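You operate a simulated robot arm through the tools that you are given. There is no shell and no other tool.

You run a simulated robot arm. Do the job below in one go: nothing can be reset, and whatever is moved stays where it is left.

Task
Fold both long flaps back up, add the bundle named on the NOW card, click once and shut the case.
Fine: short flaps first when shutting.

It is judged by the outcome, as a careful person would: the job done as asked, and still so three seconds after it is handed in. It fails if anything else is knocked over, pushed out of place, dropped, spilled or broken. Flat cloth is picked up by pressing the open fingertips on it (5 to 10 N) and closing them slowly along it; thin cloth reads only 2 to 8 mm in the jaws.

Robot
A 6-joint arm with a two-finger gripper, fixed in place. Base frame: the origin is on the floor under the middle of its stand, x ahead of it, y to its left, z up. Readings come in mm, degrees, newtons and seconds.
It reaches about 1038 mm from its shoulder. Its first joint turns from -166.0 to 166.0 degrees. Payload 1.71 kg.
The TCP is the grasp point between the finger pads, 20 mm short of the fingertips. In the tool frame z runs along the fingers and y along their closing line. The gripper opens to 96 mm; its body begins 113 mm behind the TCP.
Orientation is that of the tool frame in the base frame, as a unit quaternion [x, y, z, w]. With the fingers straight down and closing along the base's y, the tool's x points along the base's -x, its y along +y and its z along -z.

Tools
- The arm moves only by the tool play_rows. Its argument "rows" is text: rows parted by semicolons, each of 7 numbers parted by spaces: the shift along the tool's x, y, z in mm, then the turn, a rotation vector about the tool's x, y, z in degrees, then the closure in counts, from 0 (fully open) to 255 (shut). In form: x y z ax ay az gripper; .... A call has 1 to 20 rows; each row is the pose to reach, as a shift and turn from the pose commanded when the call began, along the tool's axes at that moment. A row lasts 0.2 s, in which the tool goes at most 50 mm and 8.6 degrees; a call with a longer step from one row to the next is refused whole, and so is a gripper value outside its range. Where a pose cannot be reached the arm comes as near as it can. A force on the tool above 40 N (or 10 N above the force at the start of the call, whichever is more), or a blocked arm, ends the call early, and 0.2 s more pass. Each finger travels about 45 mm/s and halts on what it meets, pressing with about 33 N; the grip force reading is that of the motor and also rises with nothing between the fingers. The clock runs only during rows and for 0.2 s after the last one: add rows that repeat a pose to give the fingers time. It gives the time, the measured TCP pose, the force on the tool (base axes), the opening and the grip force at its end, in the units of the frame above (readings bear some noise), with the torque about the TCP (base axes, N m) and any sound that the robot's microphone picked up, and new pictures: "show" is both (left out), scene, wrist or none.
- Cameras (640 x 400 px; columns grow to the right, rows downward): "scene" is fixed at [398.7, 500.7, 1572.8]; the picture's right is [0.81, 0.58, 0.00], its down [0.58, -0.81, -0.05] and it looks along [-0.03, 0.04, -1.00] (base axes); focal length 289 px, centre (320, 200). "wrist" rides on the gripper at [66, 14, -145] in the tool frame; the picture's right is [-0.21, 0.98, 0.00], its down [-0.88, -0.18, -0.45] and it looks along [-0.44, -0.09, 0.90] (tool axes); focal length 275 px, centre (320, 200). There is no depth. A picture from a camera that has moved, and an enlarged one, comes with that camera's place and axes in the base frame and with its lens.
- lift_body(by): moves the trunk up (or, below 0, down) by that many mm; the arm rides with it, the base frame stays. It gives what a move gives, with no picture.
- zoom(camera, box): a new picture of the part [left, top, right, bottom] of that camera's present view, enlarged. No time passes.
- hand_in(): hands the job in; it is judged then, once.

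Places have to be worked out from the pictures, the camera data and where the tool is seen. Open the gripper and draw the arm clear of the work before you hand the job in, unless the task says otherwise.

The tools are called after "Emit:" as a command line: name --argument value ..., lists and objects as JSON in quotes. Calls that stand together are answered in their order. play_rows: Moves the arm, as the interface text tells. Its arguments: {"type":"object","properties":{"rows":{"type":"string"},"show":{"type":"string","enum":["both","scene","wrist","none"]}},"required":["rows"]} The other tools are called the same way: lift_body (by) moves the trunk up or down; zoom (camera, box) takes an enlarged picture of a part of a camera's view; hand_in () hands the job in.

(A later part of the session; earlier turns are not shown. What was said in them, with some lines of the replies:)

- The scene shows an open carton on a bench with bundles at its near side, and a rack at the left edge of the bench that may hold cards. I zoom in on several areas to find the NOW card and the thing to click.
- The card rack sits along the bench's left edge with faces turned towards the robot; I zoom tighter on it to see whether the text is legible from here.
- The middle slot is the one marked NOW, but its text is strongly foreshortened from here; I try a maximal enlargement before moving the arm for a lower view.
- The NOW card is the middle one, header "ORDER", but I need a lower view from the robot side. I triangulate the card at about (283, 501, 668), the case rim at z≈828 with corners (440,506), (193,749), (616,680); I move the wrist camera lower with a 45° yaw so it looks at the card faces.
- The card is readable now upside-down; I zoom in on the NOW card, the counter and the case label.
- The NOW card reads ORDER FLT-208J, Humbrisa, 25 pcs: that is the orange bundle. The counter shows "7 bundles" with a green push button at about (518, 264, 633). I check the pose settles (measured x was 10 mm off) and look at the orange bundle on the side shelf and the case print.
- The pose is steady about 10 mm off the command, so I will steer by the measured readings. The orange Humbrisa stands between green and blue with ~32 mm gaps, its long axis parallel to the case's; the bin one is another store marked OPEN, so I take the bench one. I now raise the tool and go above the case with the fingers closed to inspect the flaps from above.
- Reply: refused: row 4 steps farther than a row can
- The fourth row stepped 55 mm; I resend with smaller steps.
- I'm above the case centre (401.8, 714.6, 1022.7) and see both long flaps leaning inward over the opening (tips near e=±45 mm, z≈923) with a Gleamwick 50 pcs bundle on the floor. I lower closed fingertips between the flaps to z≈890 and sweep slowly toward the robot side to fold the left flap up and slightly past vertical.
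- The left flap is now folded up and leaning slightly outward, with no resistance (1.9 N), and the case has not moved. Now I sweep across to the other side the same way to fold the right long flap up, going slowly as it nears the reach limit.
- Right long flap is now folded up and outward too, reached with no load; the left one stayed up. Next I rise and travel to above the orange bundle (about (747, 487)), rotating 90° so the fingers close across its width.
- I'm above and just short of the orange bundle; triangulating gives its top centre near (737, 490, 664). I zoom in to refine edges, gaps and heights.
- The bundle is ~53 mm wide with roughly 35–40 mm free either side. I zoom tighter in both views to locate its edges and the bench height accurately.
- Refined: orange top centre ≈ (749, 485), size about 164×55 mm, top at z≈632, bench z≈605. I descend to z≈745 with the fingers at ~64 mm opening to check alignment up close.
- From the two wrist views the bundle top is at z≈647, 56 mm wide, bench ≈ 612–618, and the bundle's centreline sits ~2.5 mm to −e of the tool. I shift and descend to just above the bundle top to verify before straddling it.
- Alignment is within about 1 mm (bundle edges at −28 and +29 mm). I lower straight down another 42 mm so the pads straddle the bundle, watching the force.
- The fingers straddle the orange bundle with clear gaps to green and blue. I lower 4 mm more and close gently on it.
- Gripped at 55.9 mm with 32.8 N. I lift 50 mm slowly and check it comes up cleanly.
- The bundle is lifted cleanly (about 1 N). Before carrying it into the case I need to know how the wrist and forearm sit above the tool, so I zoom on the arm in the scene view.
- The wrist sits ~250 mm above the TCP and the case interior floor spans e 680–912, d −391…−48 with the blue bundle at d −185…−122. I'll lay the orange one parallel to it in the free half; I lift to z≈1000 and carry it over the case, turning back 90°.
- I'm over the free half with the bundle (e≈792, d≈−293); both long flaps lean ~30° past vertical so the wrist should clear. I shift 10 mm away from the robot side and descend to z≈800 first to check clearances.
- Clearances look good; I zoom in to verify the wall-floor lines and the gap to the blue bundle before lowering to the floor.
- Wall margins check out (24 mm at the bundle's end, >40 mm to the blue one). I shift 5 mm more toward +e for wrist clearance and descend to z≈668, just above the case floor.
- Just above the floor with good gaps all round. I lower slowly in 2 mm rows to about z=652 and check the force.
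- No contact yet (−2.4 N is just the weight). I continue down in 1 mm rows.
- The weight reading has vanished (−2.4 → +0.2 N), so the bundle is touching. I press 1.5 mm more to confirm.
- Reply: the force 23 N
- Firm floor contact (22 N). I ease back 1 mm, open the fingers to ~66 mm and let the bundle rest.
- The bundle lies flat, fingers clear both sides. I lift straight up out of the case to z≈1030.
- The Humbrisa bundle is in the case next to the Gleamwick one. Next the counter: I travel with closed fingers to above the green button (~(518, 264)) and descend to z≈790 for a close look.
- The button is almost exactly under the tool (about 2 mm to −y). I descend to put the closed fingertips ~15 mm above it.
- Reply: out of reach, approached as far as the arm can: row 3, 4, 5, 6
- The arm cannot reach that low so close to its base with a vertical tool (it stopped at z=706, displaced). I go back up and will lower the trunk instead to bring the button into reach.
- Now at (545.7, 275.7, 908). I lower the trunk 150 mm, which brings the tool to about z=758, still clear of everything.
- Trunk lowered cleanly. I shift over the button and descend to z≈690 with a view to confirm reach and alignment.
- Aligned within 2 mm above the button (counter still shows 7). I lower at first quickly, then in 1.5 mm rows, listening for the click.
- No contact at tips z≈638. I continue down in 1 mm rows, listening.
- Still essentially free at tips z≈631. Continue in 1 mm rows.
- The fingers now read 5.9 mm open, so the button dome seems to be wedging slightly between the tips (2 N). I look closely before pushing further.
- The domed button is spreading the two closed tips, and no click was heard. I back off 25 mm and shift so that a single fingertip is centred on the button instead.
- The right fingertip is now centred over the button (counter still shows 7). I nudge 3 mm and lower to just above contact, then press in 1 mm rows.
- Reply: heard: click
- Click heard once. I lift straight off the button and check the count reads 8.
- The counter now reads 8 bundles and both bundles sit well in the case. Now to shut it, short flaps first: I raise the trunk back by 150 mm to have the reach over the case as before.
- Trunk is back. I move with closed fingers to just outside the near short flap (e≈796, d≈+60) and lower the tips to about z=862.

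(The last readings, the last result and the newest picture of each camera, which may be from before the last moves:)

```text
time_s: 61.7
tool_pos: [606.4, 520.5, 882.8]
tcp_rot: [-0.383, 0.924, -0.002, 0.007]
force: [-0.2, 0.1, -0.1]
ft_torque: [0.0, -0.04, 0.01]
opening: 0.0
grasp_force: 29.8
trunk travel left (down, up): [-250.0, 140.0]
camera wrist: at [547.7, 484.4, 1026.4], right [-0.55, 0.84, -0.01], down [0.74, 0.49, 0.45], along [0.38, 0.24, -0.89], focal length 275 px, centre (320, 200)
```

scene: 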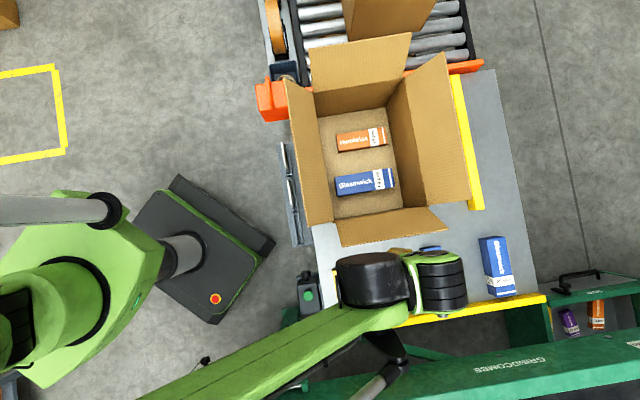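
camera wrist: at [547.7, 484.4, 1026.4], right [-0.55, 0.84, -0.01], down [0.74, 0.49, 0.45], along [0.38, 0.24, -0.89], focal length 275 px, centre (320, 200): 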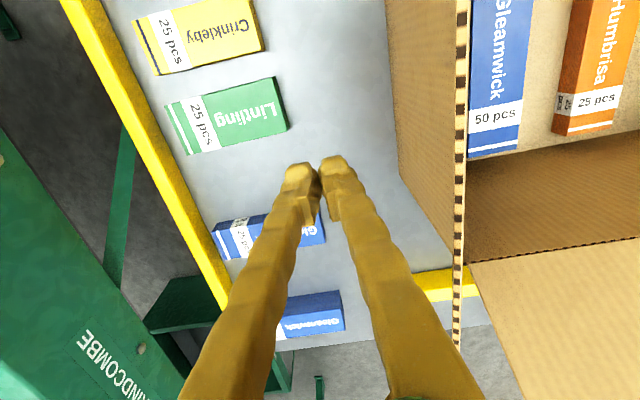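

The near short flap's edge is visible ~65 mm to the right of the fingertips. I push slowly inward (toward the case) to bring this flap past vertical.

Emit:
play_rows --rows "0 12 0 0 0 0 255; 0 24 0 0 0 0 255; 0 36 0 0 0 0 255; 0 48 0 0 0 0 255; 0 60 0 0 0 0 255; 0 72 0 0 0 0 255; 0 84 0 0 0 0 255; 0 96 0 0 0 0 255; 0 108 0 0 0 0 255" --show "both"

```text
time_s: 63.7
tool_pos: [530.0, 597.1, 880.5]
tcp_rot: [-0.383, 0.924, -0.002, 0.007]
force: [-0.5, 1.0, -0.3]
ft_torque: [0.02, 0.01, -0.02]
opening: 0.1
grasp_force: 29.2
trunk travel left (down, up): [-250.0, 140.0]
camera wrist: at [471.5, 560.7, 1025.8], right [-0.55, 0.84, -0.01], down [0.74, 0.49, 0.45], along [0.38, 0.24, -0.89], focal length 275 px, centre (320, 200)
```

scene: 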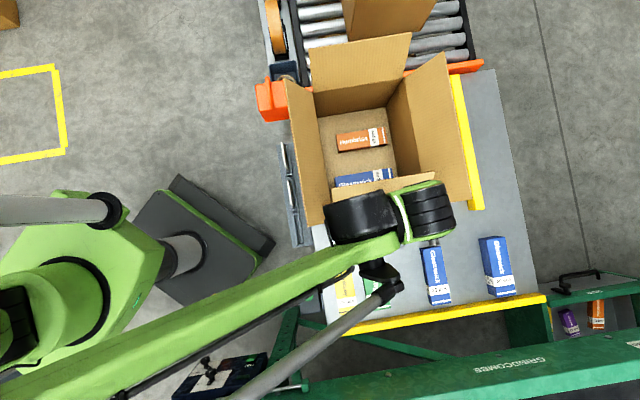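
wrist: 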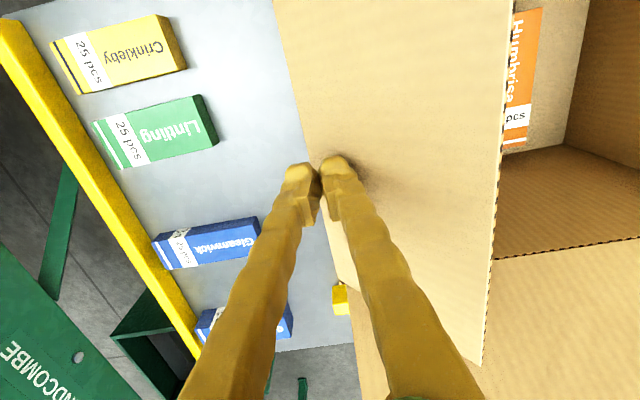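

The near flap has swung past vertical inward with ~1 N. I continue inward and then press it down to near level with the rim.

Emit:
play_rows --rows "0 12 0 0 0 0 255; 0 24 0 0 0 0 255; 0 36 0 0 0 0 255; 0 46 2 0 0 0 255; 0 52 6 0 0 0 255; 0 54 12 0 0 0 255; 0 54 18 0 0 0 255; 0 54 24 0 0 0 255; 0 54 24 0 0 0 255" --show "both"

```text
time_s: 65.7
tool_pos: [491.7, 635.2, 856.4]
tcp_rot: [-0.382, 0.924, -0.003, 0.006]
force: [-0.1, -0.2, -0.3]
ft_torque: [-0.02, -0.01, 0.0]
opening: 0.0
grasp_force: 30.0
trunk travel left (down, up): [-250.0, 140.0]
camera wrist: at [432.7, 598.8, 1001.1], right [-0.55, 0.84, -0.01], down [0.74, 0.49, 0.45], along [0.38, 0.24, -0.89], focal length 275 px, centre (320, 200)
```

scene: 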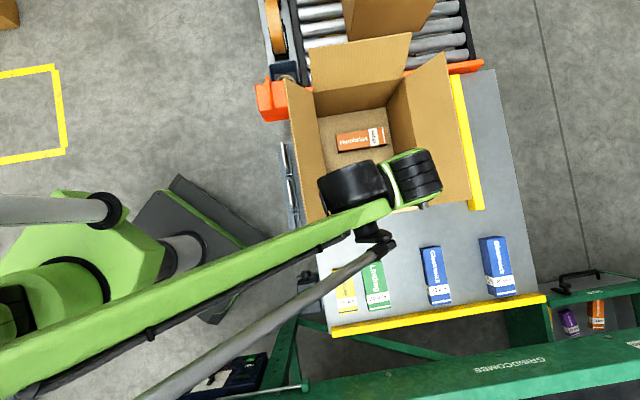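
wrist: 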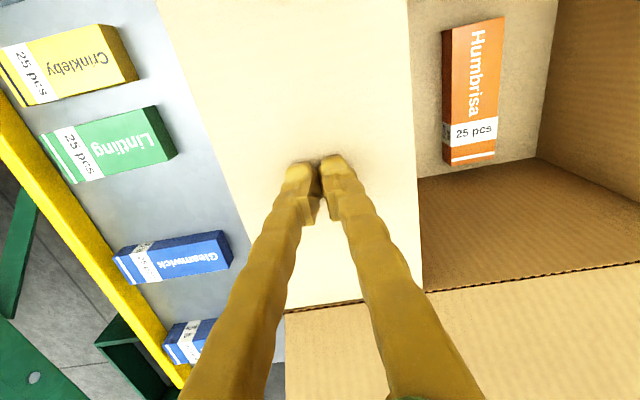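

The near short flap now lies nearly flat. I rise clear to see whether it stays, and move over toward the far end to inspect the far flap and what stands behind it.

Emit:
play_rows --rows "0 0 -15 0 0 0 255; 0 0 -40 0 0 0 255; 0 0 -80 0 0 0 255; 0 0 -120 0 0 0 255; 0 10 -155 0 0 0 255; 0 50 -165 0 0 0 255; 0 95 -170 0 0 0 255; 0 140 -170 0 0 0 255; 0 185 -170 0 0 0 255; 0 220 -170 0 0 0 255; 0 220 -170 0 0 0 255" --show "both"

Emit:
zoom --camera "wrist" --box '[340, 0, 640, 260]'

```text
time_s: 68.1
tool_pos: [333.7, 791.3, 1025.4]
tcp_rot: [-0.383, 0.924, -0.002, 0.007]
force: [-0.3, 1.3, -0.4]
ft_torque: [-0.02, -0.05, 0.0]
opening: 0.0
grasp_force: 29.3
trunk travel left (down, up): [-250.0, 140.0]
camera wrist: at [275.4, 755.5, 1170.3], right [-0.55, 0.84, -0.01], down [0.74, 0.49, 0.46], along [0.38, 0.24, -0.89], focal length 275 px, centre (320, 200)
```

scene: 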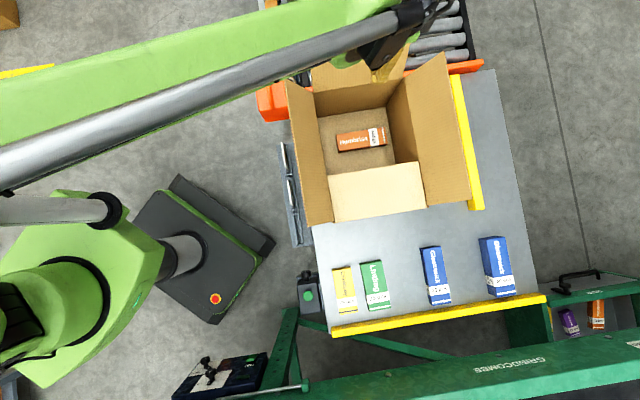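
wrist: 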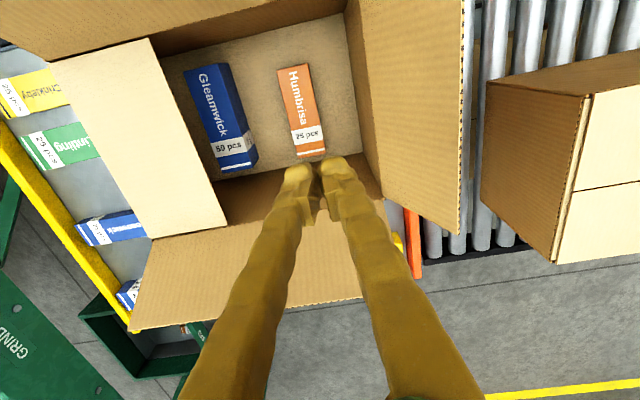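

```text
1.54 times, centred on (490, 130) of wrist
camera zoom: at [275.4, 755.5, 1170.3], right [-0.55, 0.84, -0.01], down [0.74, 0.49, 0.46], along [0.38, 0.24, -0.89], focal length 424 px, centre (58, 308)
```

zoom: 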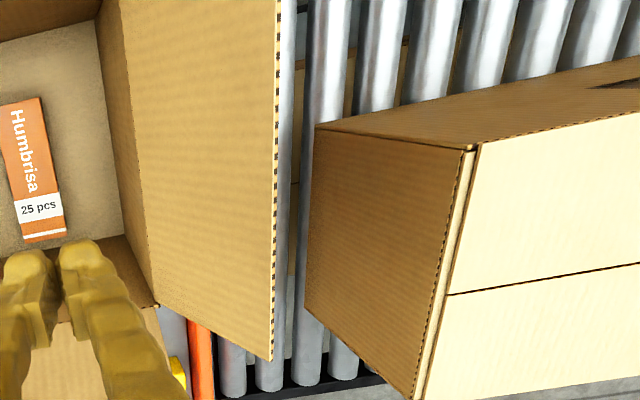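

The near flap stays flat. The far flap's edge is at d≈−459, z≈910, with ~170 mm of free space before the next case. I move beyond it (d≈−507, e≈752) and lower the closed fingertips behind it.

Emit:
play_rows --rows "12 40 0 0 0 0 255; 24 80 0 0 0 0 255; 36 120 0 0 0 0 255; 44 160 0 0 0 0 255; 44 184 0 0 0 0 255; 44 184 0 0 0 0 255" --show "wrist"

```text
time_s: 69.5
tool_pos: [172.4, 890.6, 1024.5]
tcp_rot: [-0.383, 0.924, -0.003, 0.006]
force: [-0.7, 1.0, 0.6]
ft_torque: [0.0, -0.04, 0.03]
opening: 0.0
grasp_force: 29.8
trunk travel left (down, up): [-250.0, 140.0]
camera wrist: at [113.0, 855.0, 1167.9], right [-0.55, 0.84, -0.01], down [0.74, 0.49, 0.45], along [0.38, 0.24, -0.89], focal length 275 px, centre (320, 200)
```

wrist: 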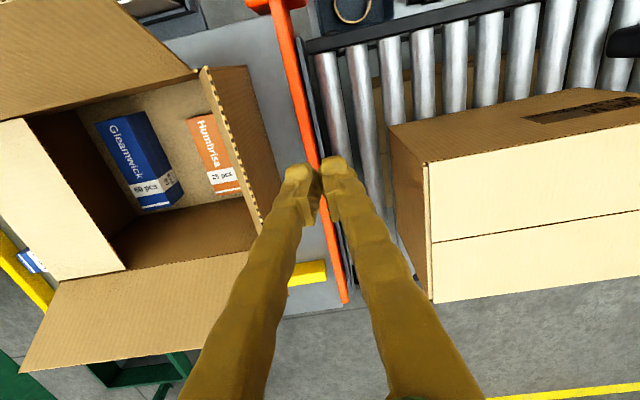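

Clear space beneath the fingers (rail and rollers far below). I lower to tips z≈862 and push the far short flap inward past vertical.

Emit:
play_rows --rows "0 0 36 0 0 0 255; 0 0 72 0 0 0 255; 0 0 108 0 0 0 255; 0 0 142 0 0 0 255; 0 -10 142 0 0 0 255; 0 -22 142 0 0 0 255; 0 -34 142 0 0 0 255; 0 -46 142 0 0 0 255; 0 -58 142 0 0 0 255; 0 -70 142 0 0 0 255; 0 -82 142 0 0 0 255; 0 -94 142 0 0 0 255; 0 -106 142 0 0 0 255; 0 -112 142 0 0 0 255" --show "both"

```text
time_s: 72.5
tool_pos: [253.4, 809.5, 883.8]
tcp_rot: [-0.383, 0.924, -0.002, 0.007]
force: [-0.6, 0.7, -0.2]
ft_torque: [-0.03, 0.01, -0.01]
opening: 0.2
grasp_force: 28.8
trunk travel left (down, up): [-250.0, 140.0]
camera wrist: at [195.3, 772.7, 1027.6], right [-0.55, 0.84, -0.01], down [0.74, 0.49, 0.46], along [0.38, 0.24, -0.89], focal length 275 px, centre (320, 200)
```

scene: 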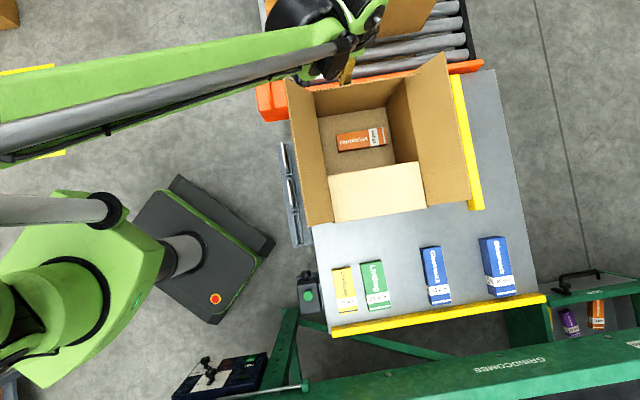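
wrist: 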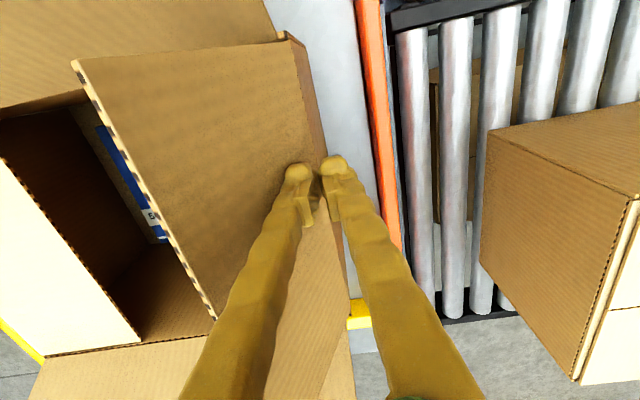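

The far flap leans inward at ~54° now. I continue inward then press it down to near level.

Emit:
play_rows --rows "0 -12 0 0 0 0 255; 0 -24 0 0 0 0 255; 0 -36 0 0 0 0 255; 0 -46 2 0 0 0 255; 0 -52 6 0 0 0 255; 0 -54 12 0 0 0 255; 0 -54 18 0 0 0 255; 0 -54 24 0 0 0 255; 0 -54 27 0 0 0 255; 0 -54 27 0 0 0 255" --show "both"

```text
time_s: 74.7
tool_pos: [293.2, 771.3, 855.8]
tcp_rot: [-0.383, 0.924, -0.002, 0.007]
force: [-1.1, 0.7, -0.4]
ft_torque: [0.0, -0.01, -0.01]
opening: 0.3
grasp_force: 29.2
trunk travel left (down, up): [-250.0, 140.0]
camera wrist: at [233.9, 734.9, 1000.4], right [-0.55, 0.84, -0.01], down [0.74, 0.49, 0.46], along [0.38, 0.24, -0.89], focal length 275 px, centre (320, 200)
```

scene: 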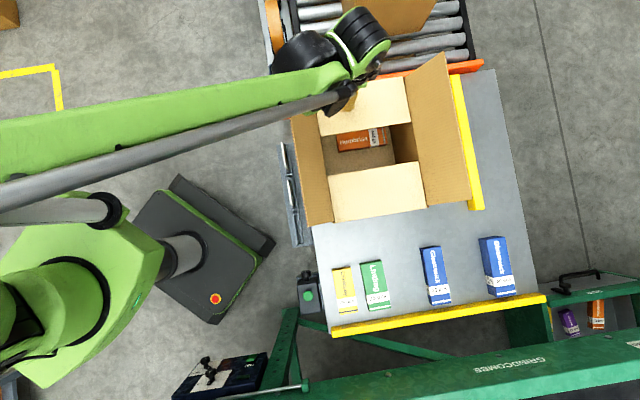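
wrist: 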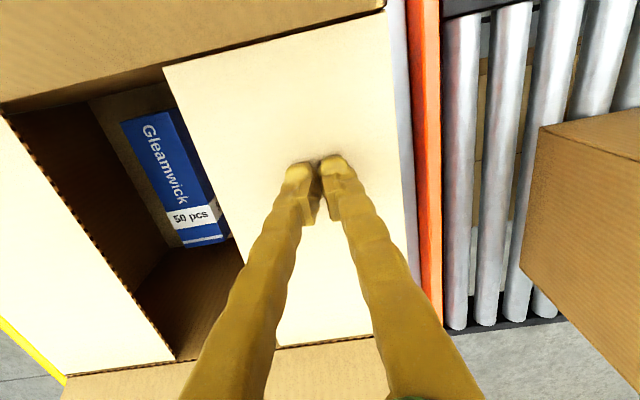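

Both short flaps are folded flat. For the right long flap I must get outside it (e≈1005), near the reach limit, so I rise and test that reach in free space above the flap.

Emit:
play_rows --rows "0 0 -15 0 0 0 255; 0 0 -45 0 0 0 255; 0 0 -90 0 0 0 255; 0 0 -135 0 0 0 255; 0 0 -170 0 0 0 255; -35 -26 -175 0 0 0 255; -70 -51 -175 0 0 0 255; -105 -77 -175 0 0 0 255; -140 -102 -175 0 0 0 255; -175 -128 -175 0 0 0 255; -205 -150 -175 0 0 0 255; -232 -170 -175 0 0 0 255; -257 -188 -175 0 0 0 255; -257 -188 -175 0 0 0 255" --show "both"

```text
time_s: 77.7
tool_pos: [602.4, 820.2, 1035.5]
tcp_rot: [-0.382, 0.924, -0.002, 0.006]
force: [-0.1, -0.4, -0.3]
ft_torque: [-0.04, 0.01, -0.01]
opening: 0.0
grasp_force: 29.1
trunk travel left (down, up): [-250.0, 140.0]
camera wrist: at [545.1, 784.0, 1180.4], right [-0.55, 0.84, -0.01], down [0.74, 0.49, 0.45], along [0.38, 0.24, -0.89], focal length 275 px, centre (320, 200)
```

scene: 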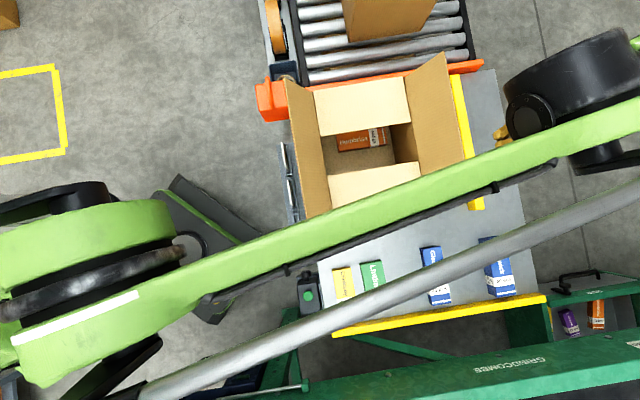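
wrist: 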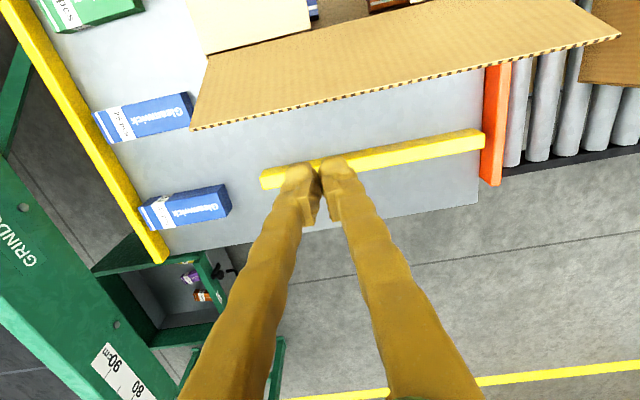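

Reach is fine: (602, 820, 1035) and the right flap's edge lies ~38 mm inboard. I lower outside the flap to tips z≈866 and push it inward past vertical.

Emit:
play_rows --rows "0 0 40 0 0 0 255; 0 0 80 0 0 0 255; 0 0 120 0 0 0 255; 0 0 149 0 0 0 255; 0 0 149 0 0 0 255" --show "both"

```text
time_s: 78.9
tool_pos: [606.8, 820.6, 887.5]
tcp_rot: [-0.383, 0.924, -0.002, 0.005]
force: [-0.2, -0.1, 0.5]
ft_torque: [-0.05, 0.02, 0.05]
opening: 0.0
grasp_force: 29.5
trunk travel left (down, up): [-250.0, 140.0]
camera wrist: at [548.5, 785.3, 1032.1], right [-0.55, 0.84, -0.01], down [0.74, 0.49, 0.45], along [0.38, 0.24, -0.89], focal length 275 px, centre (320, 200)
```

scene: 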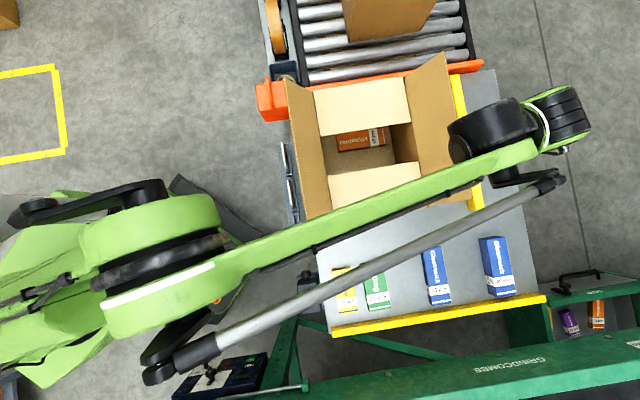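
wrist: 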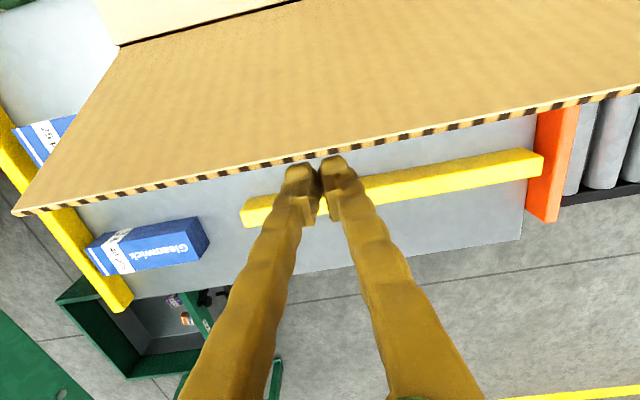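

The fingers are outside the flap edge with ~20 mm to spare. I push slowly inward.

Emit:
play_rows --rows "12 0 0 0 0 0 255; 24 0 0 0 0 0 255; 36 0 0 0 0 0 255; 48 0 0 0 0 0 255; 60 0 0 0 0 0 255; 72 0 0 0 0 0 255; 84 0 0 0 0 0 255; 96 0 0 0 0 0 255; 108 0 0 0 0 0 255; 120 0 0 0 0 0 255" --show "both"

```text
time_s: 81.1
tool_pos: [522.6, 735.3, 885.4]
tcp_rot: [-0.383, 0.924, -0.002, 0.006]
force: [-0.1, 0.1, 0.2]
ft_torque: [0.01, 0.03, -0.02]
opening: 0.1
grasp_force: 29.5
trunk travel left (down, up): [-250.0, 140.0]
camera wrist: at [463.9, 699.7, 1029.5], right [-0.55, 0.84, -0.01], down [0.74, 0.49, 0.45], along [0.38, 0.24, -0.89], focal length 275 px, centre (320, 200)
```

scene: 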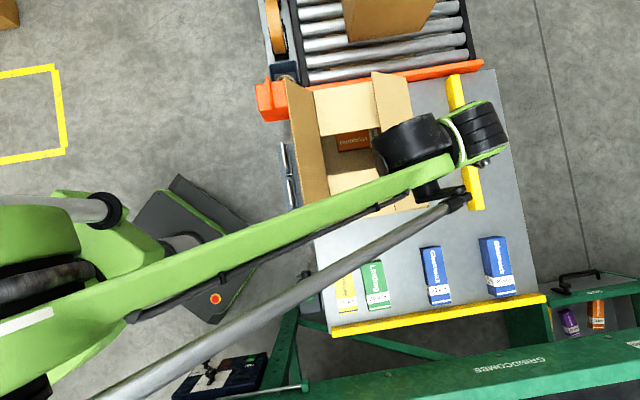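
wrist: 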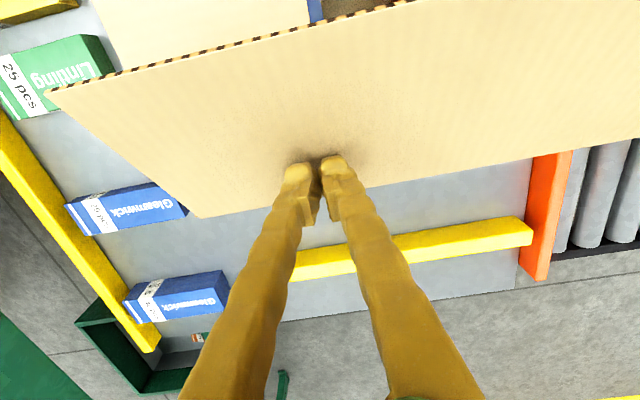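

The right flap leans inward at ~45°. I continue inward and press it gently down toward the short flaps.

Emit:
play_rows --rows "12 0 0 0 0 0 255; 24 0 0 0 0 0 255; 36 0 0 0 0 0 255; 46 0 3 0 0 0 255; 54 0 8 0 0 0 255; 58 0 13 0 0 0 255; 60 0 18 0 0 0 255; 60 0 22 0 0 0 255; 60 0 25 0 0 0 255; 60 0 25 0 0 0 255" --show "both"

```text
time_s: 83.3
tool_pos: [479.5, 693.0, 860.1]
tcp_rot: [-0.382, 0.924, -0.002, 0.006]
force: [0.7, 0.3, 5.4]
ft_torque: [0.02, 0.01, -0.04]
opening: 5.9
grasp_force: 29.1
trunk travel left (down, up): [-250.0, 140.0]
camera wrist: at [421.2, 657.1, 1003.8], right [-0.55, 0.84, -0.01], down [0.74, 0.49, 0.46], along [0.38, 0.24, -0.89], focal length 275 px, centre (320, 200)
```

scene: 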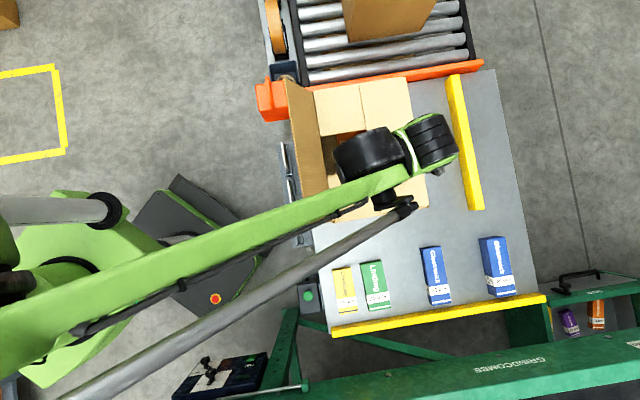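
wrist: 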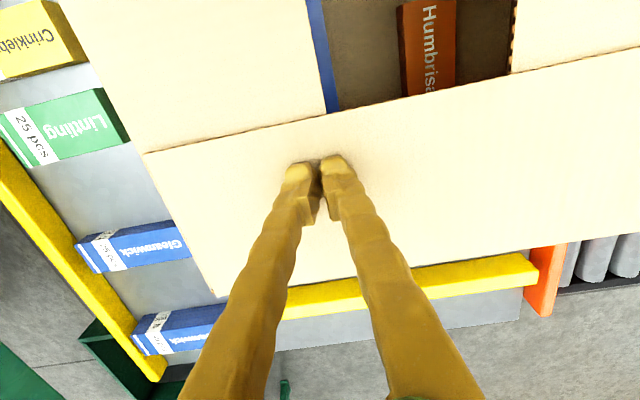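

The right long flap lies flat on the short flaps (5 N contact). I rise and go outside the left long flap (e≈563) on the robot side.

Emit:
play_rows --rows "0 0 -10 0 0 0 255; 0 0 -45 0 0 0 255; 0 0 -90 0 0 0 255; 0 0 -135 0 0 0 255; 0 0 -170 0 0 0 255; 38 10 -172 0 0 0 255; 76 20 -172 0 0 0 255; 114 30 -172 0 0 0 255; 152 40 -172 0 0 0 255; 190 50 -172 0 0 0 255; 228 60 -172 0 0 0 255; 266 70 -172 0 0 0 255; 266 70 -172 0 0 0 255" --show "both"

```text
time_s: 86.1
tool_pos: [239.6, 555.7, 1029.3]
tcp_rot: [-0.382, 0.924, -0.002, 0.006]
force: [-0.3, -0.3, 0.7]
ft_torque: [0.02, -0.04, 0.04]
opening: 0.0
grasp_force: 29.2
trunk travel left (down, up): [-250.0, 140.0]
camera wrist: at [181.1, 519.3, 1173.2], right [-0.55, 0.84, -0.01], down [0.74, 0.49, 0.46], along [0.38, 0.24, -0.89], focal length 275 px, centre (320, 200)
```

scene: 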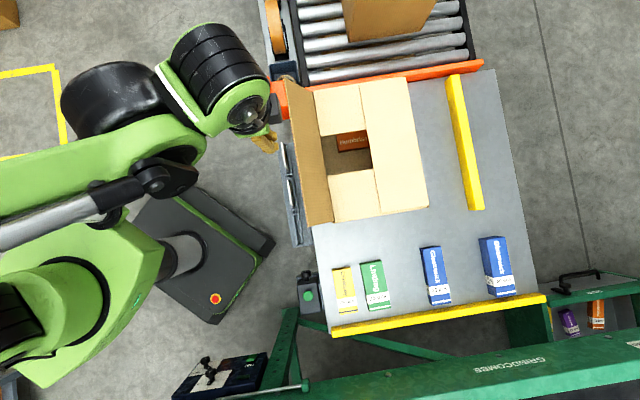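
wrist: 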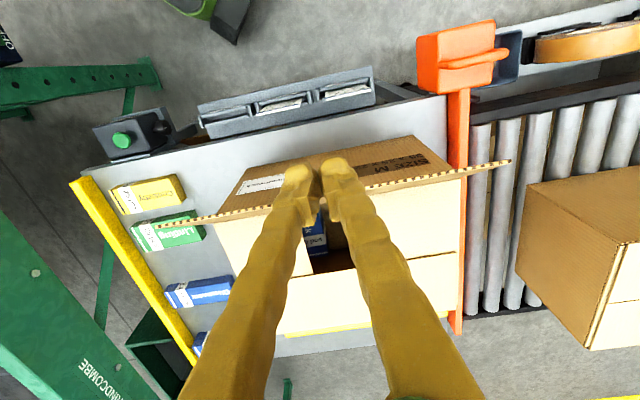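

The right flap stays flat. The left flap's edge is ~50 mm ahead of the tool; I lower outside it to tips z≈866 and push it inward.

Emit:
play_rows --rows "0 0 36 0 0 0 255; 0 0 72 0 0 0 255; 0 0 108 0 0 0 255; 0 0 143 0 0 0 255; -12 0 143 0 0 0 255; -24 0 143 0 0 0 255; -36 0 143 0 0 0 255; -48 0 143 0 0 0 255; -60 0 143 0 0 0 255; -72 0 143 0 0 0 255; -84 0 143 0 0 0 255; -96 0 143 0 0 0 255; -108 0 143 0 0 0 255; -120 0 143 0 0 0 255; -132 0 143 0 0 0 255" --show "both"

```text
time_s: 89.3
tool_pos: [336.0, 648.5, 885.9]
tcp_rot: [-0.382, 0.924, -0.001, 0.007]
force: [-0.3, -0.3, -0.1]
ft_torque: [0.0, 0.0, 0.01]
opening: 0.0
grasp_force: 29.8
trunk travel left (down, up): [-250.0, 140.0]
camera wrist: at [277.6, 612.1, 1031.0], right [-0.55, 0.84, -0.01], down [0.74, 0.49, 0.46], along [0.38, 0.24, -0.89], focal length 275 px, centre (320, 200)
```

scene: 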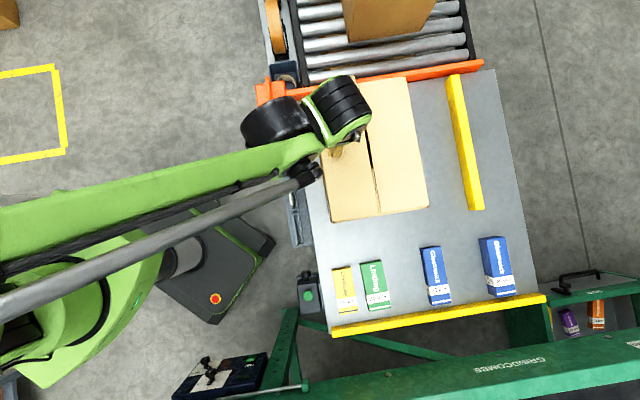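
wrist: 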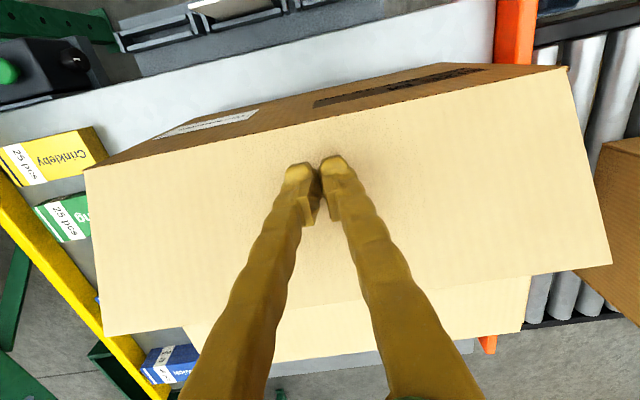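

The left flap has come inward past vertical without resistance. I continue inward and press it down gently.

Emit:
play_rows --rows "-12 0 0 0 0 0 255; -24 0 0 0 0 0 255; -36 0 2 0 0 0 255; -46 0 6 0 0 0 255; -54 0 11 0 0 0 255; -58 0 16 0 0 0 255; -60 0 20 0 0 0 255; -60 0 23 0 0 0 255; -60 0 25 0 0 0 255; -60 0 25 0 0 0 255" --show "both"

```text
time_s: 91.5
tool_pos: [377.7, 689.5, 861.7]
tcp_rot: [-0.383, 0.924, -0.001, 0.007]
force: [-0.5, -0.5, 0.4]
ft_torque: [0.0, -0.02, 0.02]
opening: 0.0
grasp_force: 29.6
trunk travel left (down, up): [-250.0, 140.0]
camera wrist: at [319.0, 653.8, 1005.7], right [-0.55, 0.84, -0.01], down [0.74, 0.49, 0.46], along [0.38, 0.24, -0.89], focal length 275 px, centre (320, 200)
```

scene: 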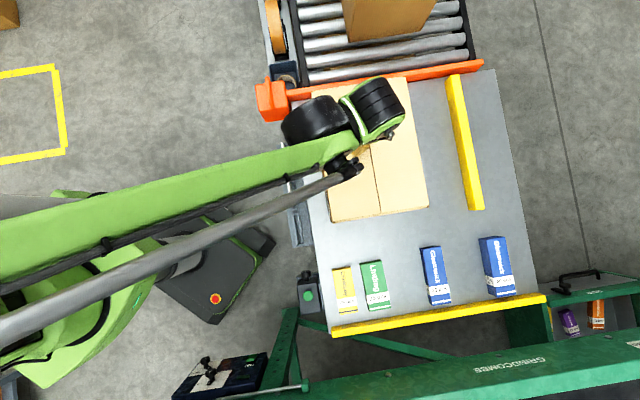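
wrist: 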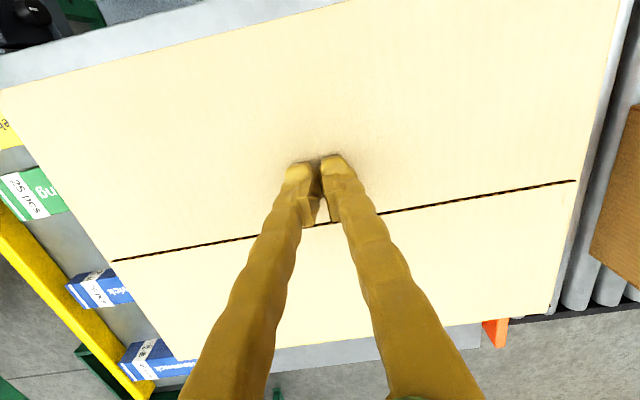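

Both long flaps now meet at the seam. I press the left one down a touch more until I feel light contact like on the right.

Emit:
play_rows --rows "0 0 1 0 0 0 255; 0 0 2 0 0 0 255; 0 0 3 0 0 0 255; 0 0 3 0 0 0 255" --show "wrist"

Emit:
zoom --camera "wrist" --box '[90, 150, 340, 300]'

Emit:
zoom --camera "wrist" --box '[360, 100, 640, 280]'

```text
time_s: 92.5
tool_pos: [376.8, 689.2, 859.4]
tcp_rot: [-0.383, 0.924, -0.003, 0.006]
force: [1.0, -1.3, 5.2]
ft_torque: [-0.02, 0.0, 0.0]
opening: 5.8
grasp_force: 29.4
trunk travel left (down, up): [-250.0, 140.0]
camera wrist: at [319.3, 654.1, 1003.9], right [-0.55, 0.84, -0.01], down [0.74, 0.49, 0.46], along [0.38, 0.24, -0.89], focal length 275 px, centre (320, 200)
```

wrist: 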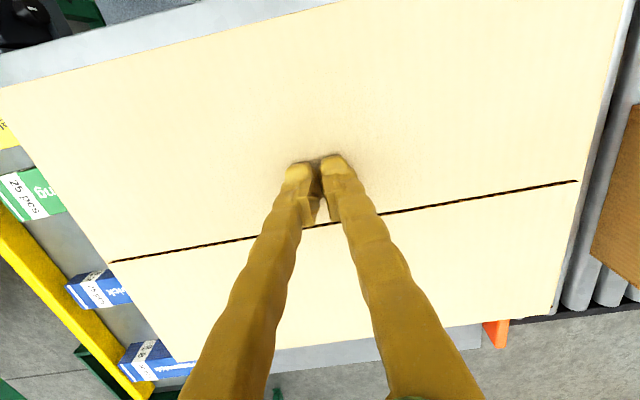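

```text
2.56 times, centred on (215, 225) of wrist
camera zoom: at [319.3, 654.1, 1003.9], right [-0.55, 0.84, -0.01], down [0.74, 0.49, 0.46], along [0.38, 0.24, -0.89], focal length 705 px, centre (589, 136)
```

zoom: 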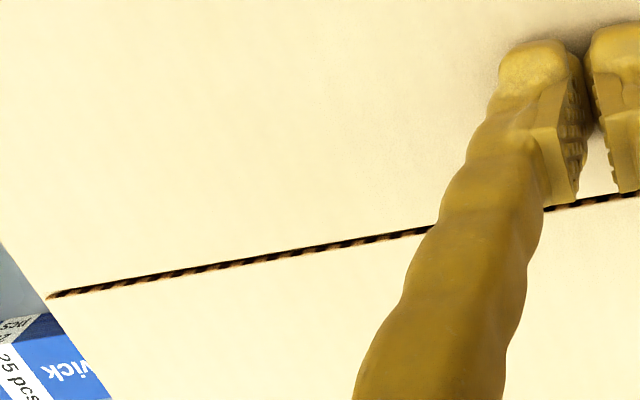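

```text
2.22 times, centred on (500, 190) of wrist
camera zoom: at [319.3, 654.1, 1003.9], right [-0.55, 0.84, -0.01], down [0.74, 0.49, 0.46], along [0.38, 0.24, -0.89], focal length 612 px, centre (-80, 222)
```

zoom: 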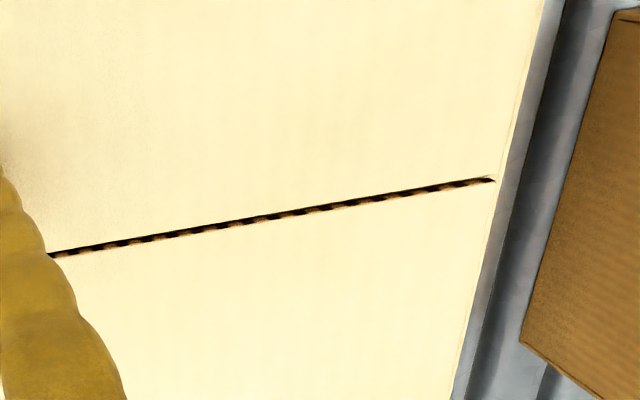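

Contact felt at 5 N on the left flap. The right flap's edge sits a hair higher at the seam, so I lift slightly, move across and press it gently as well.

Emit:
play_rows --rows "0 0 -8 0 0 0 255; 0 0 -20 0 0 0 255; -30 0 -20 0 0 0 255; -60 0 -20 0 0 0 255; -85 0 -20 0 0 0 255; -85 0 -12 0 0 0 255; -85 0 -5 0 0 0 255; -85 0 -2 0 0 0 255; -85 0 0 0 0 0 255; -85 0 0 0 0 0 255" --show "wrist"

```text
time_s: 94.7
tool_pos: [436.7, 751.2, 860.5]
tcp_rot: [-0.382, 0.924, -0.002, 0.007]
force: [-0.1, 0.9, 0.5]
ft_torque: [0.01, 0.01, -0.02]
opening: 0.0
grasp_force: 29.4
trunk travel left (down, up): [-250.0, 140.0]
camera wrist: at [379.1, 715.1, 1004.1], right [-0.55, 0.84, -0.01], down [0.74, 0.49, 0.46], along [0.38, 0.24, -0.89], focal length 275 px, centre (320, 200)
```

wrist: 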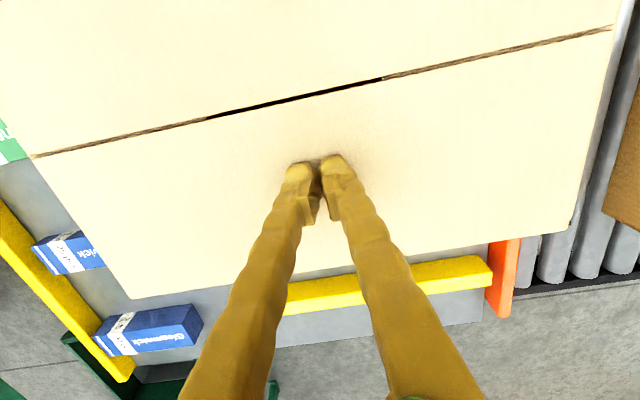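

Nearly touching the right flap; I press 3 mm further gently.

Emit:
play_rows --rows "0 0 1 0 0 0 255; 0 0 2 0 0 0 255; 0 0 3 0 0 0 255; 0 0 3 0 0 0 255" --show "none"

```text
time_s: 95.6
tool_pos: [422.5, 751.6, 864.7]
tcp_rot: [-0.384, 0.923, -0.004, 0.014]
force: [-0.3, 0.2, 0.1]
ft_torque: [0.02, -0.06, -0.03]
opening: 0.0
grasp_force: 29.2
trunk travel left (down, up): [-250.0, 140.0]
stopped in row 4: the force on the tool passed its limit at 42 N (the readings are from after the stop); the commanded pose is now the measured one
```

The flap was already firmly seated: the force tripped at 42 N and the arm backed off. I check that nothing shifted.

Emit:
play_rows --rows "0 0 -15 0 0 0 255; 0 0 -40 0 0 0 255; 0 0 -80 0 0 0 255; 0 0 -120 0 0 0 255; 0 0 -165 0 0 0 255; 0 0 -165 0 0 0 255" --show "both"

Emit:
zoom --camera "wrist" --box '[60, 0, 560, 300]'

```text
time_s: 97.0
tool_pos: [418.5, 751.7, 1030.0]
tcp_rot: [-0.384, 0.923, -0.004, 0.014]
force: [0.7, -1.2, 0.9]
ft_torque: [-0.02, 0.02, 0.03]
opening: 0.0
grasp_force: 29.7
trunk travel left (down, up): [-250.0, 140.0]
camera wrist: at [359.0, 715.3, 1173.6], right [-0.55, 0.84, -0.01], down [0.74, 0.49, 0.47], along [0.4, 0.25, -0.88], focal length 275 px, centre (320, 200)
```

scene: 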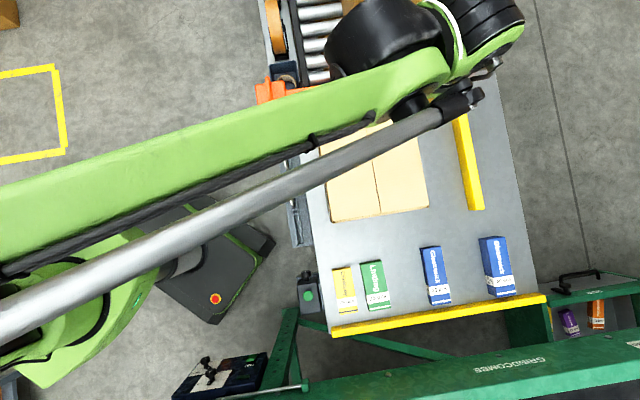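
wrist: 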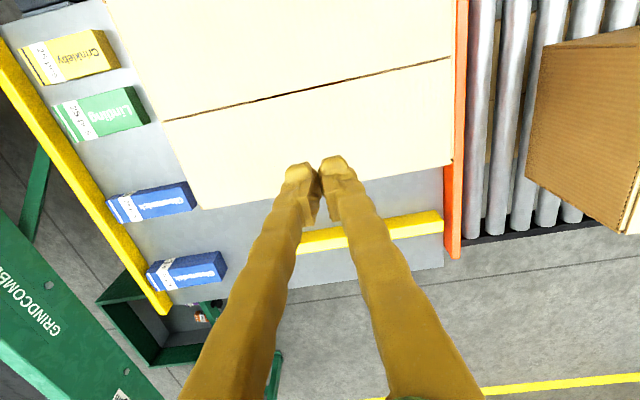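

```text
1.28 times, centred on (310, 150) of wrist
camera zoom: at [359.0, 715.3, 1173.6], right [-0.55, 0.84, -0.01], down [0.74, 0.49, 0.47], along [0.4, 0.25, -0.88], focal length 352 px, centre (333, 264)
```

zoom: 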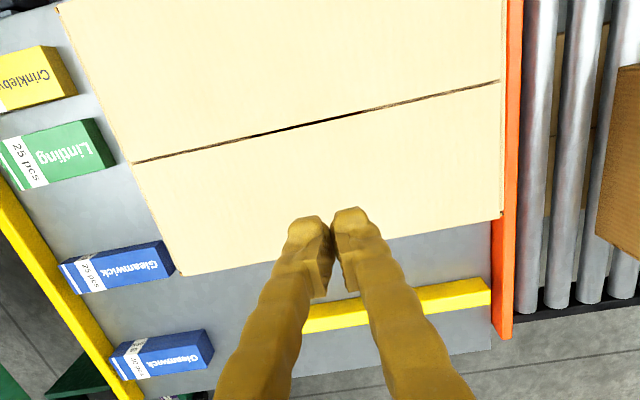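

The case looks shut with both long flaps level and the seam closed. I open the gripper and withdraw the arm back toward its start pose, clear of the work.

Emit:
play_rows --rows "20 -4 -35 0 0 0 220; 60 -12 -70 0 0 0 180; 100 -21 -80 0 0 0 140; 140 -29 -80 0 0 0 100; 180 -37 -80 0 0 0 60; 220 -45 -80 0 0 0 20; 260 -54 -80 0 0 0 0; 300 -62 -80 0 0 0 0; 340 -70 -80 0 0 0 0; 380 -78 -80 0 0 0 0; 400 -82 -80 0 0 0 0; 400 -82 -80 0 0 0 0" --show "both"

Emit:
zoom --camera "scene" --box '[270, 40, 480, 240]'

Emit:
zoom --camera "scene" --box '[270, 220, 550, 340]'

Emit:
zoom --camera "wrist" --box '[160, 150, 600, 400]'

```text
refused: row 2 steps farther than a row can; nothing moved
```

```text
2.00 times, centred on (375, 140) of scene
camera zoom: at [398.7, 500.7, 1572.8], right [0.81, 0.58, 0.0], down [0.58, -0.81, -0.05], along [-0.03, 0.04, -1.0], focal length 578 px, centre (210, 320)
```

zoom: 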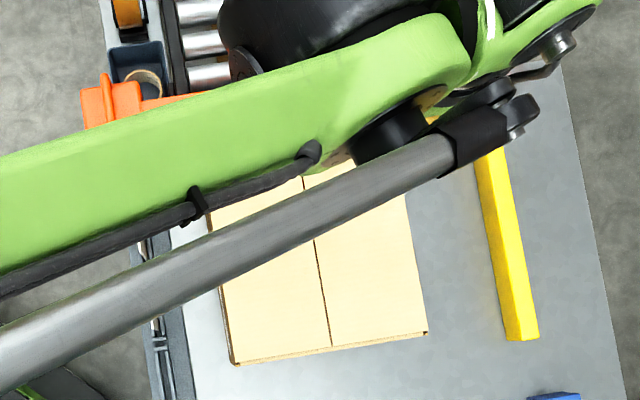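

```text
2.29 times, centred on (410, 280) of scene
camera zoom: at [398.7, 500.7, 1572.8], right [0.81, 0.58, 0.0], down [0.58, -0.81, -0.05], along [-0.03, 0.04, -1.0], focal length 660 px, centre (114, 17)
```

zoom: 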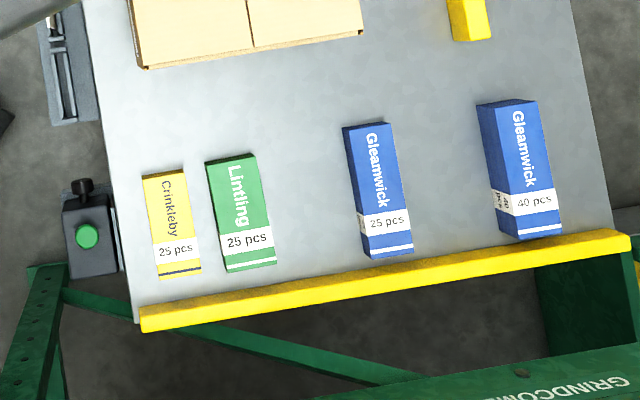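

```text
1.45 times, centred on (380, 275) of wrist
camera zoom: at [359.0, 715.3, 1173.6], right [-0.55, 0.84, -0.01], down [0.74, 0.49, 0.47], along [0.4, 0.25, -0.88], focal length 400 px, centre (233, 91)
```

zoom: 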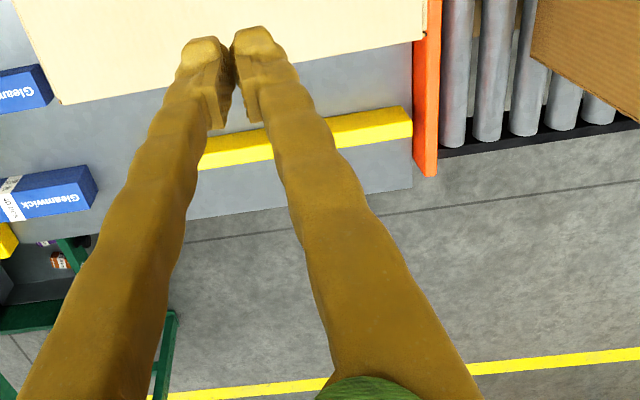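

One step was 54 mm, so I resend with smaller steps; the other bundles and the counter are unchanged in the scene view.

Emit:
play_rows --rows "15 -3 -30 0 0 0 220; 45 -9 -60 0 0 0 180; 85 -17 -75 0 0 0 140; 125 -26 -80 0 0 0 100; 165 -34 -80 0 0 0 60; 205 -42 -80 0 0 0 20; 245 -50 -80 0 0 0 0; 285 -59 -80 0 0 0 0; 325 -67 -80 0 0 0 0; 365 -75 -80 0 0 0 0; 400 -82 -80 0 0 0 0; 400 -82 -80 0 0 0 0" --show "both"

Emit:
zoom --camera "scene" --box '[270, 40, 480, 240]'

Emit:
zoom --camera "wrist" --box '[160, 150, 600, 400]'

```text
time_s: 99.6
tool_pos: [194.2, 407.3, 1101.5]
tcp_rot: [-0.383, 0.924, -0.003, 0.014]
force: [-0.1, -0.3, 0.4]
ft_torque: [0.07, 0.0, 0.03]
opening: 95.9
grasp_force: 0.0
trunk travel left (down, up): [-250.0, 140.0]
camera wrist: at [132.8, 371.4, 1245.0], right [-0.55, 0.84, -0.01], down [0.74, 0.49, 0.47], along [0.4, 0.25, -0.88], focal length 275 px, centre (320, 200)
```

scene: 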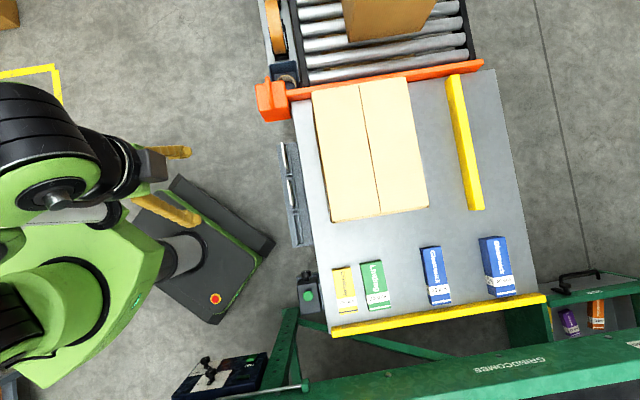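
wrist: 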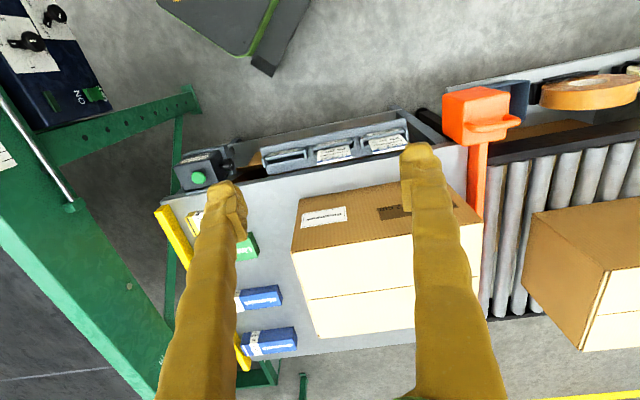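

```text
2.00 times, centred on (375, 140) of scene
camera zoom: at [398.7, 500.7, 1572.8], right [0.81, 0.58, 0.0], down [0.58, -0.81, -0.05], along [-0.03, 0.04, -1.0], focal length 578 px, centre (210, 320)
```

zoom: 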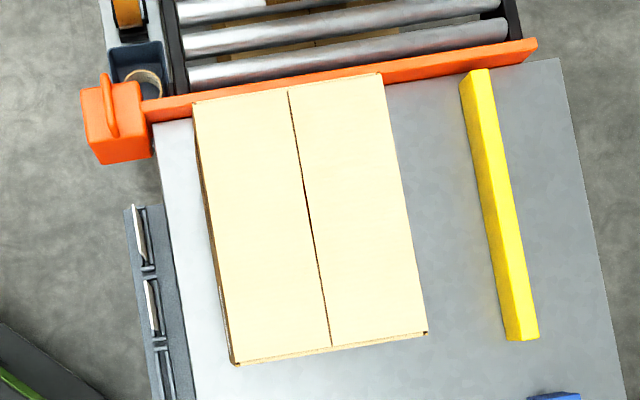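

```text
1.45 times, centred on (380, 275) of wrist
camera zoom: at [132.8, 371.4, 1245.0], right [-0.55, 0.84, -0.01], down [0.74, 0.49, 0.47], along [0.4, 0.25, -0.88], focal length 400 px, centre (233, 91)
```

zoom: 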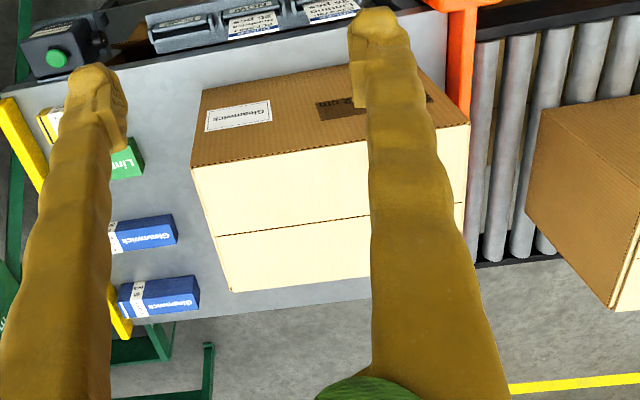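

Case is shut and in its original place, others undisturbed. One last check of the counter's reading and of the seam before handing in.

Emit:
zoom --camera "wrist" --box '[165, 135, 245, 195]'

Emit:
zoom --camera "wrist" --box '[285, 210, 425, 345]'

Emit:
zoom --camera "scene" --box '[325, 190, 435, 230]'

```text
6.67 times, centred on (205, 165) of wrist
camera zoom: at [132.8, 371.4, 1245.0], right [-0.55, 0.84, -0.01], down [0.74, 0.49, 0.47], along [0.4, 0.25, -0.88], focal length 1835 px, centre (1087, 433)
```

zoom: 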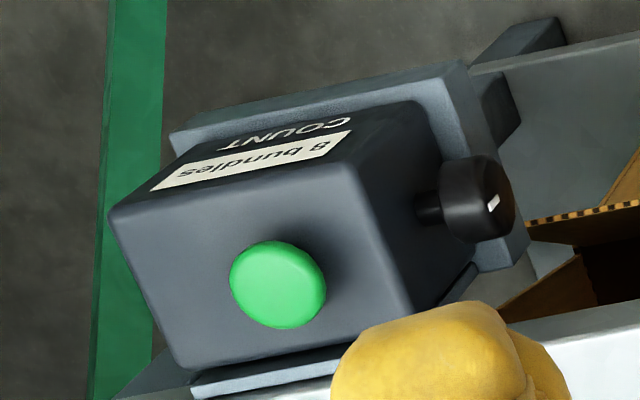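

```text
2.96 times, centred on (355, 278) of wrist
camera zoom: at [132.8, 371.4, 1245.0], right [-0.55, 0.84, -0.01], down [0.74, 0.49, 0.47], along [0.4, 0.25, -0.88], focal length 816 px, centre (216, -30)
```

zoom: 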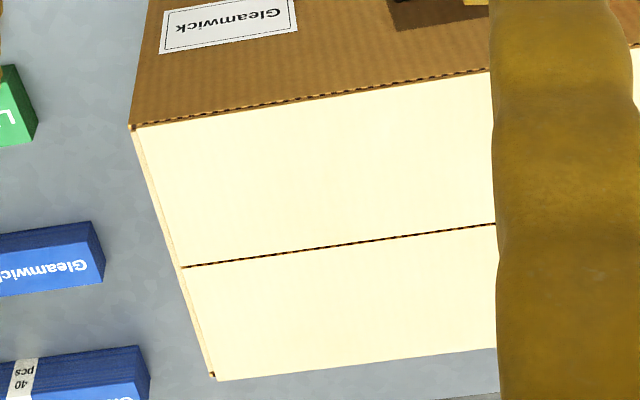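

```text
5.82 times, centred on (380, 210) of scene
camera zoom: at [398.7, 500.7, 1572.8], right [0.81, 0.58, 0.0], down [0.58, -0.81, -0.05], along [-0.03, 0.04, -1.0], focal length 1681 px, centre (-29, 142)
```

zoom: 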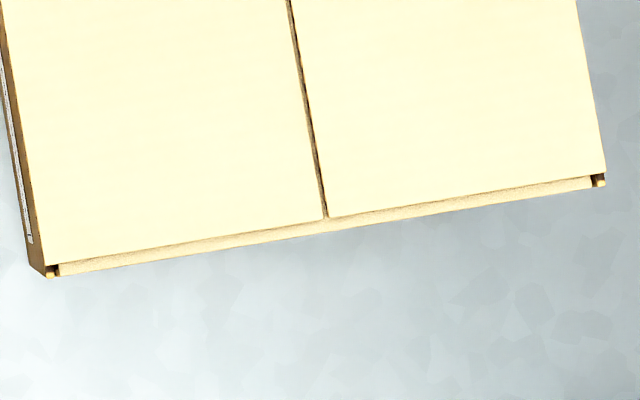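

The counter reads "8 bundles" after one click. The Humbrisa bundle is inside, and the case is shut short flaps first with the long flaps flat on top. The gripper is open, the arm is clear and nothing else has moved, so I hand in.

Emit:
hand_in

```text
The job is handed in.
```

The job is done and handed in. The case is shut with the Humbrisa bundle inside, and the counter went up by one.

- **Bundle:** The NOW card read order FLT-208J, Humbrisa, 25 pcs. I took the orange one from the bench and laid it flat on the case floor, beside the Gleamwick 50 pcs bundle already in there. A second Humbrisa 25 pcs in the side bin was left alone.
- **Long flaps:** Both leaned inward over the opening. I folded them up and slightly outward before adding the bundle, and they stayed there.
- **Counter:** It went from 7 to 8 bundles with one click. A first try with both fingertips touched the button but did not click, so I pressed again with one finger.
- **Shutting:** I closed the near and far short flaps first, then the right and left long flaps on top. The seam is closed and the flaps lie flat.

A last downward press on the right long flap tripped the 40 N force limit. Afterwards the case was still in its original place and the other bundles had not moved. The gripper was open and the arm clear of the work at hand-in.
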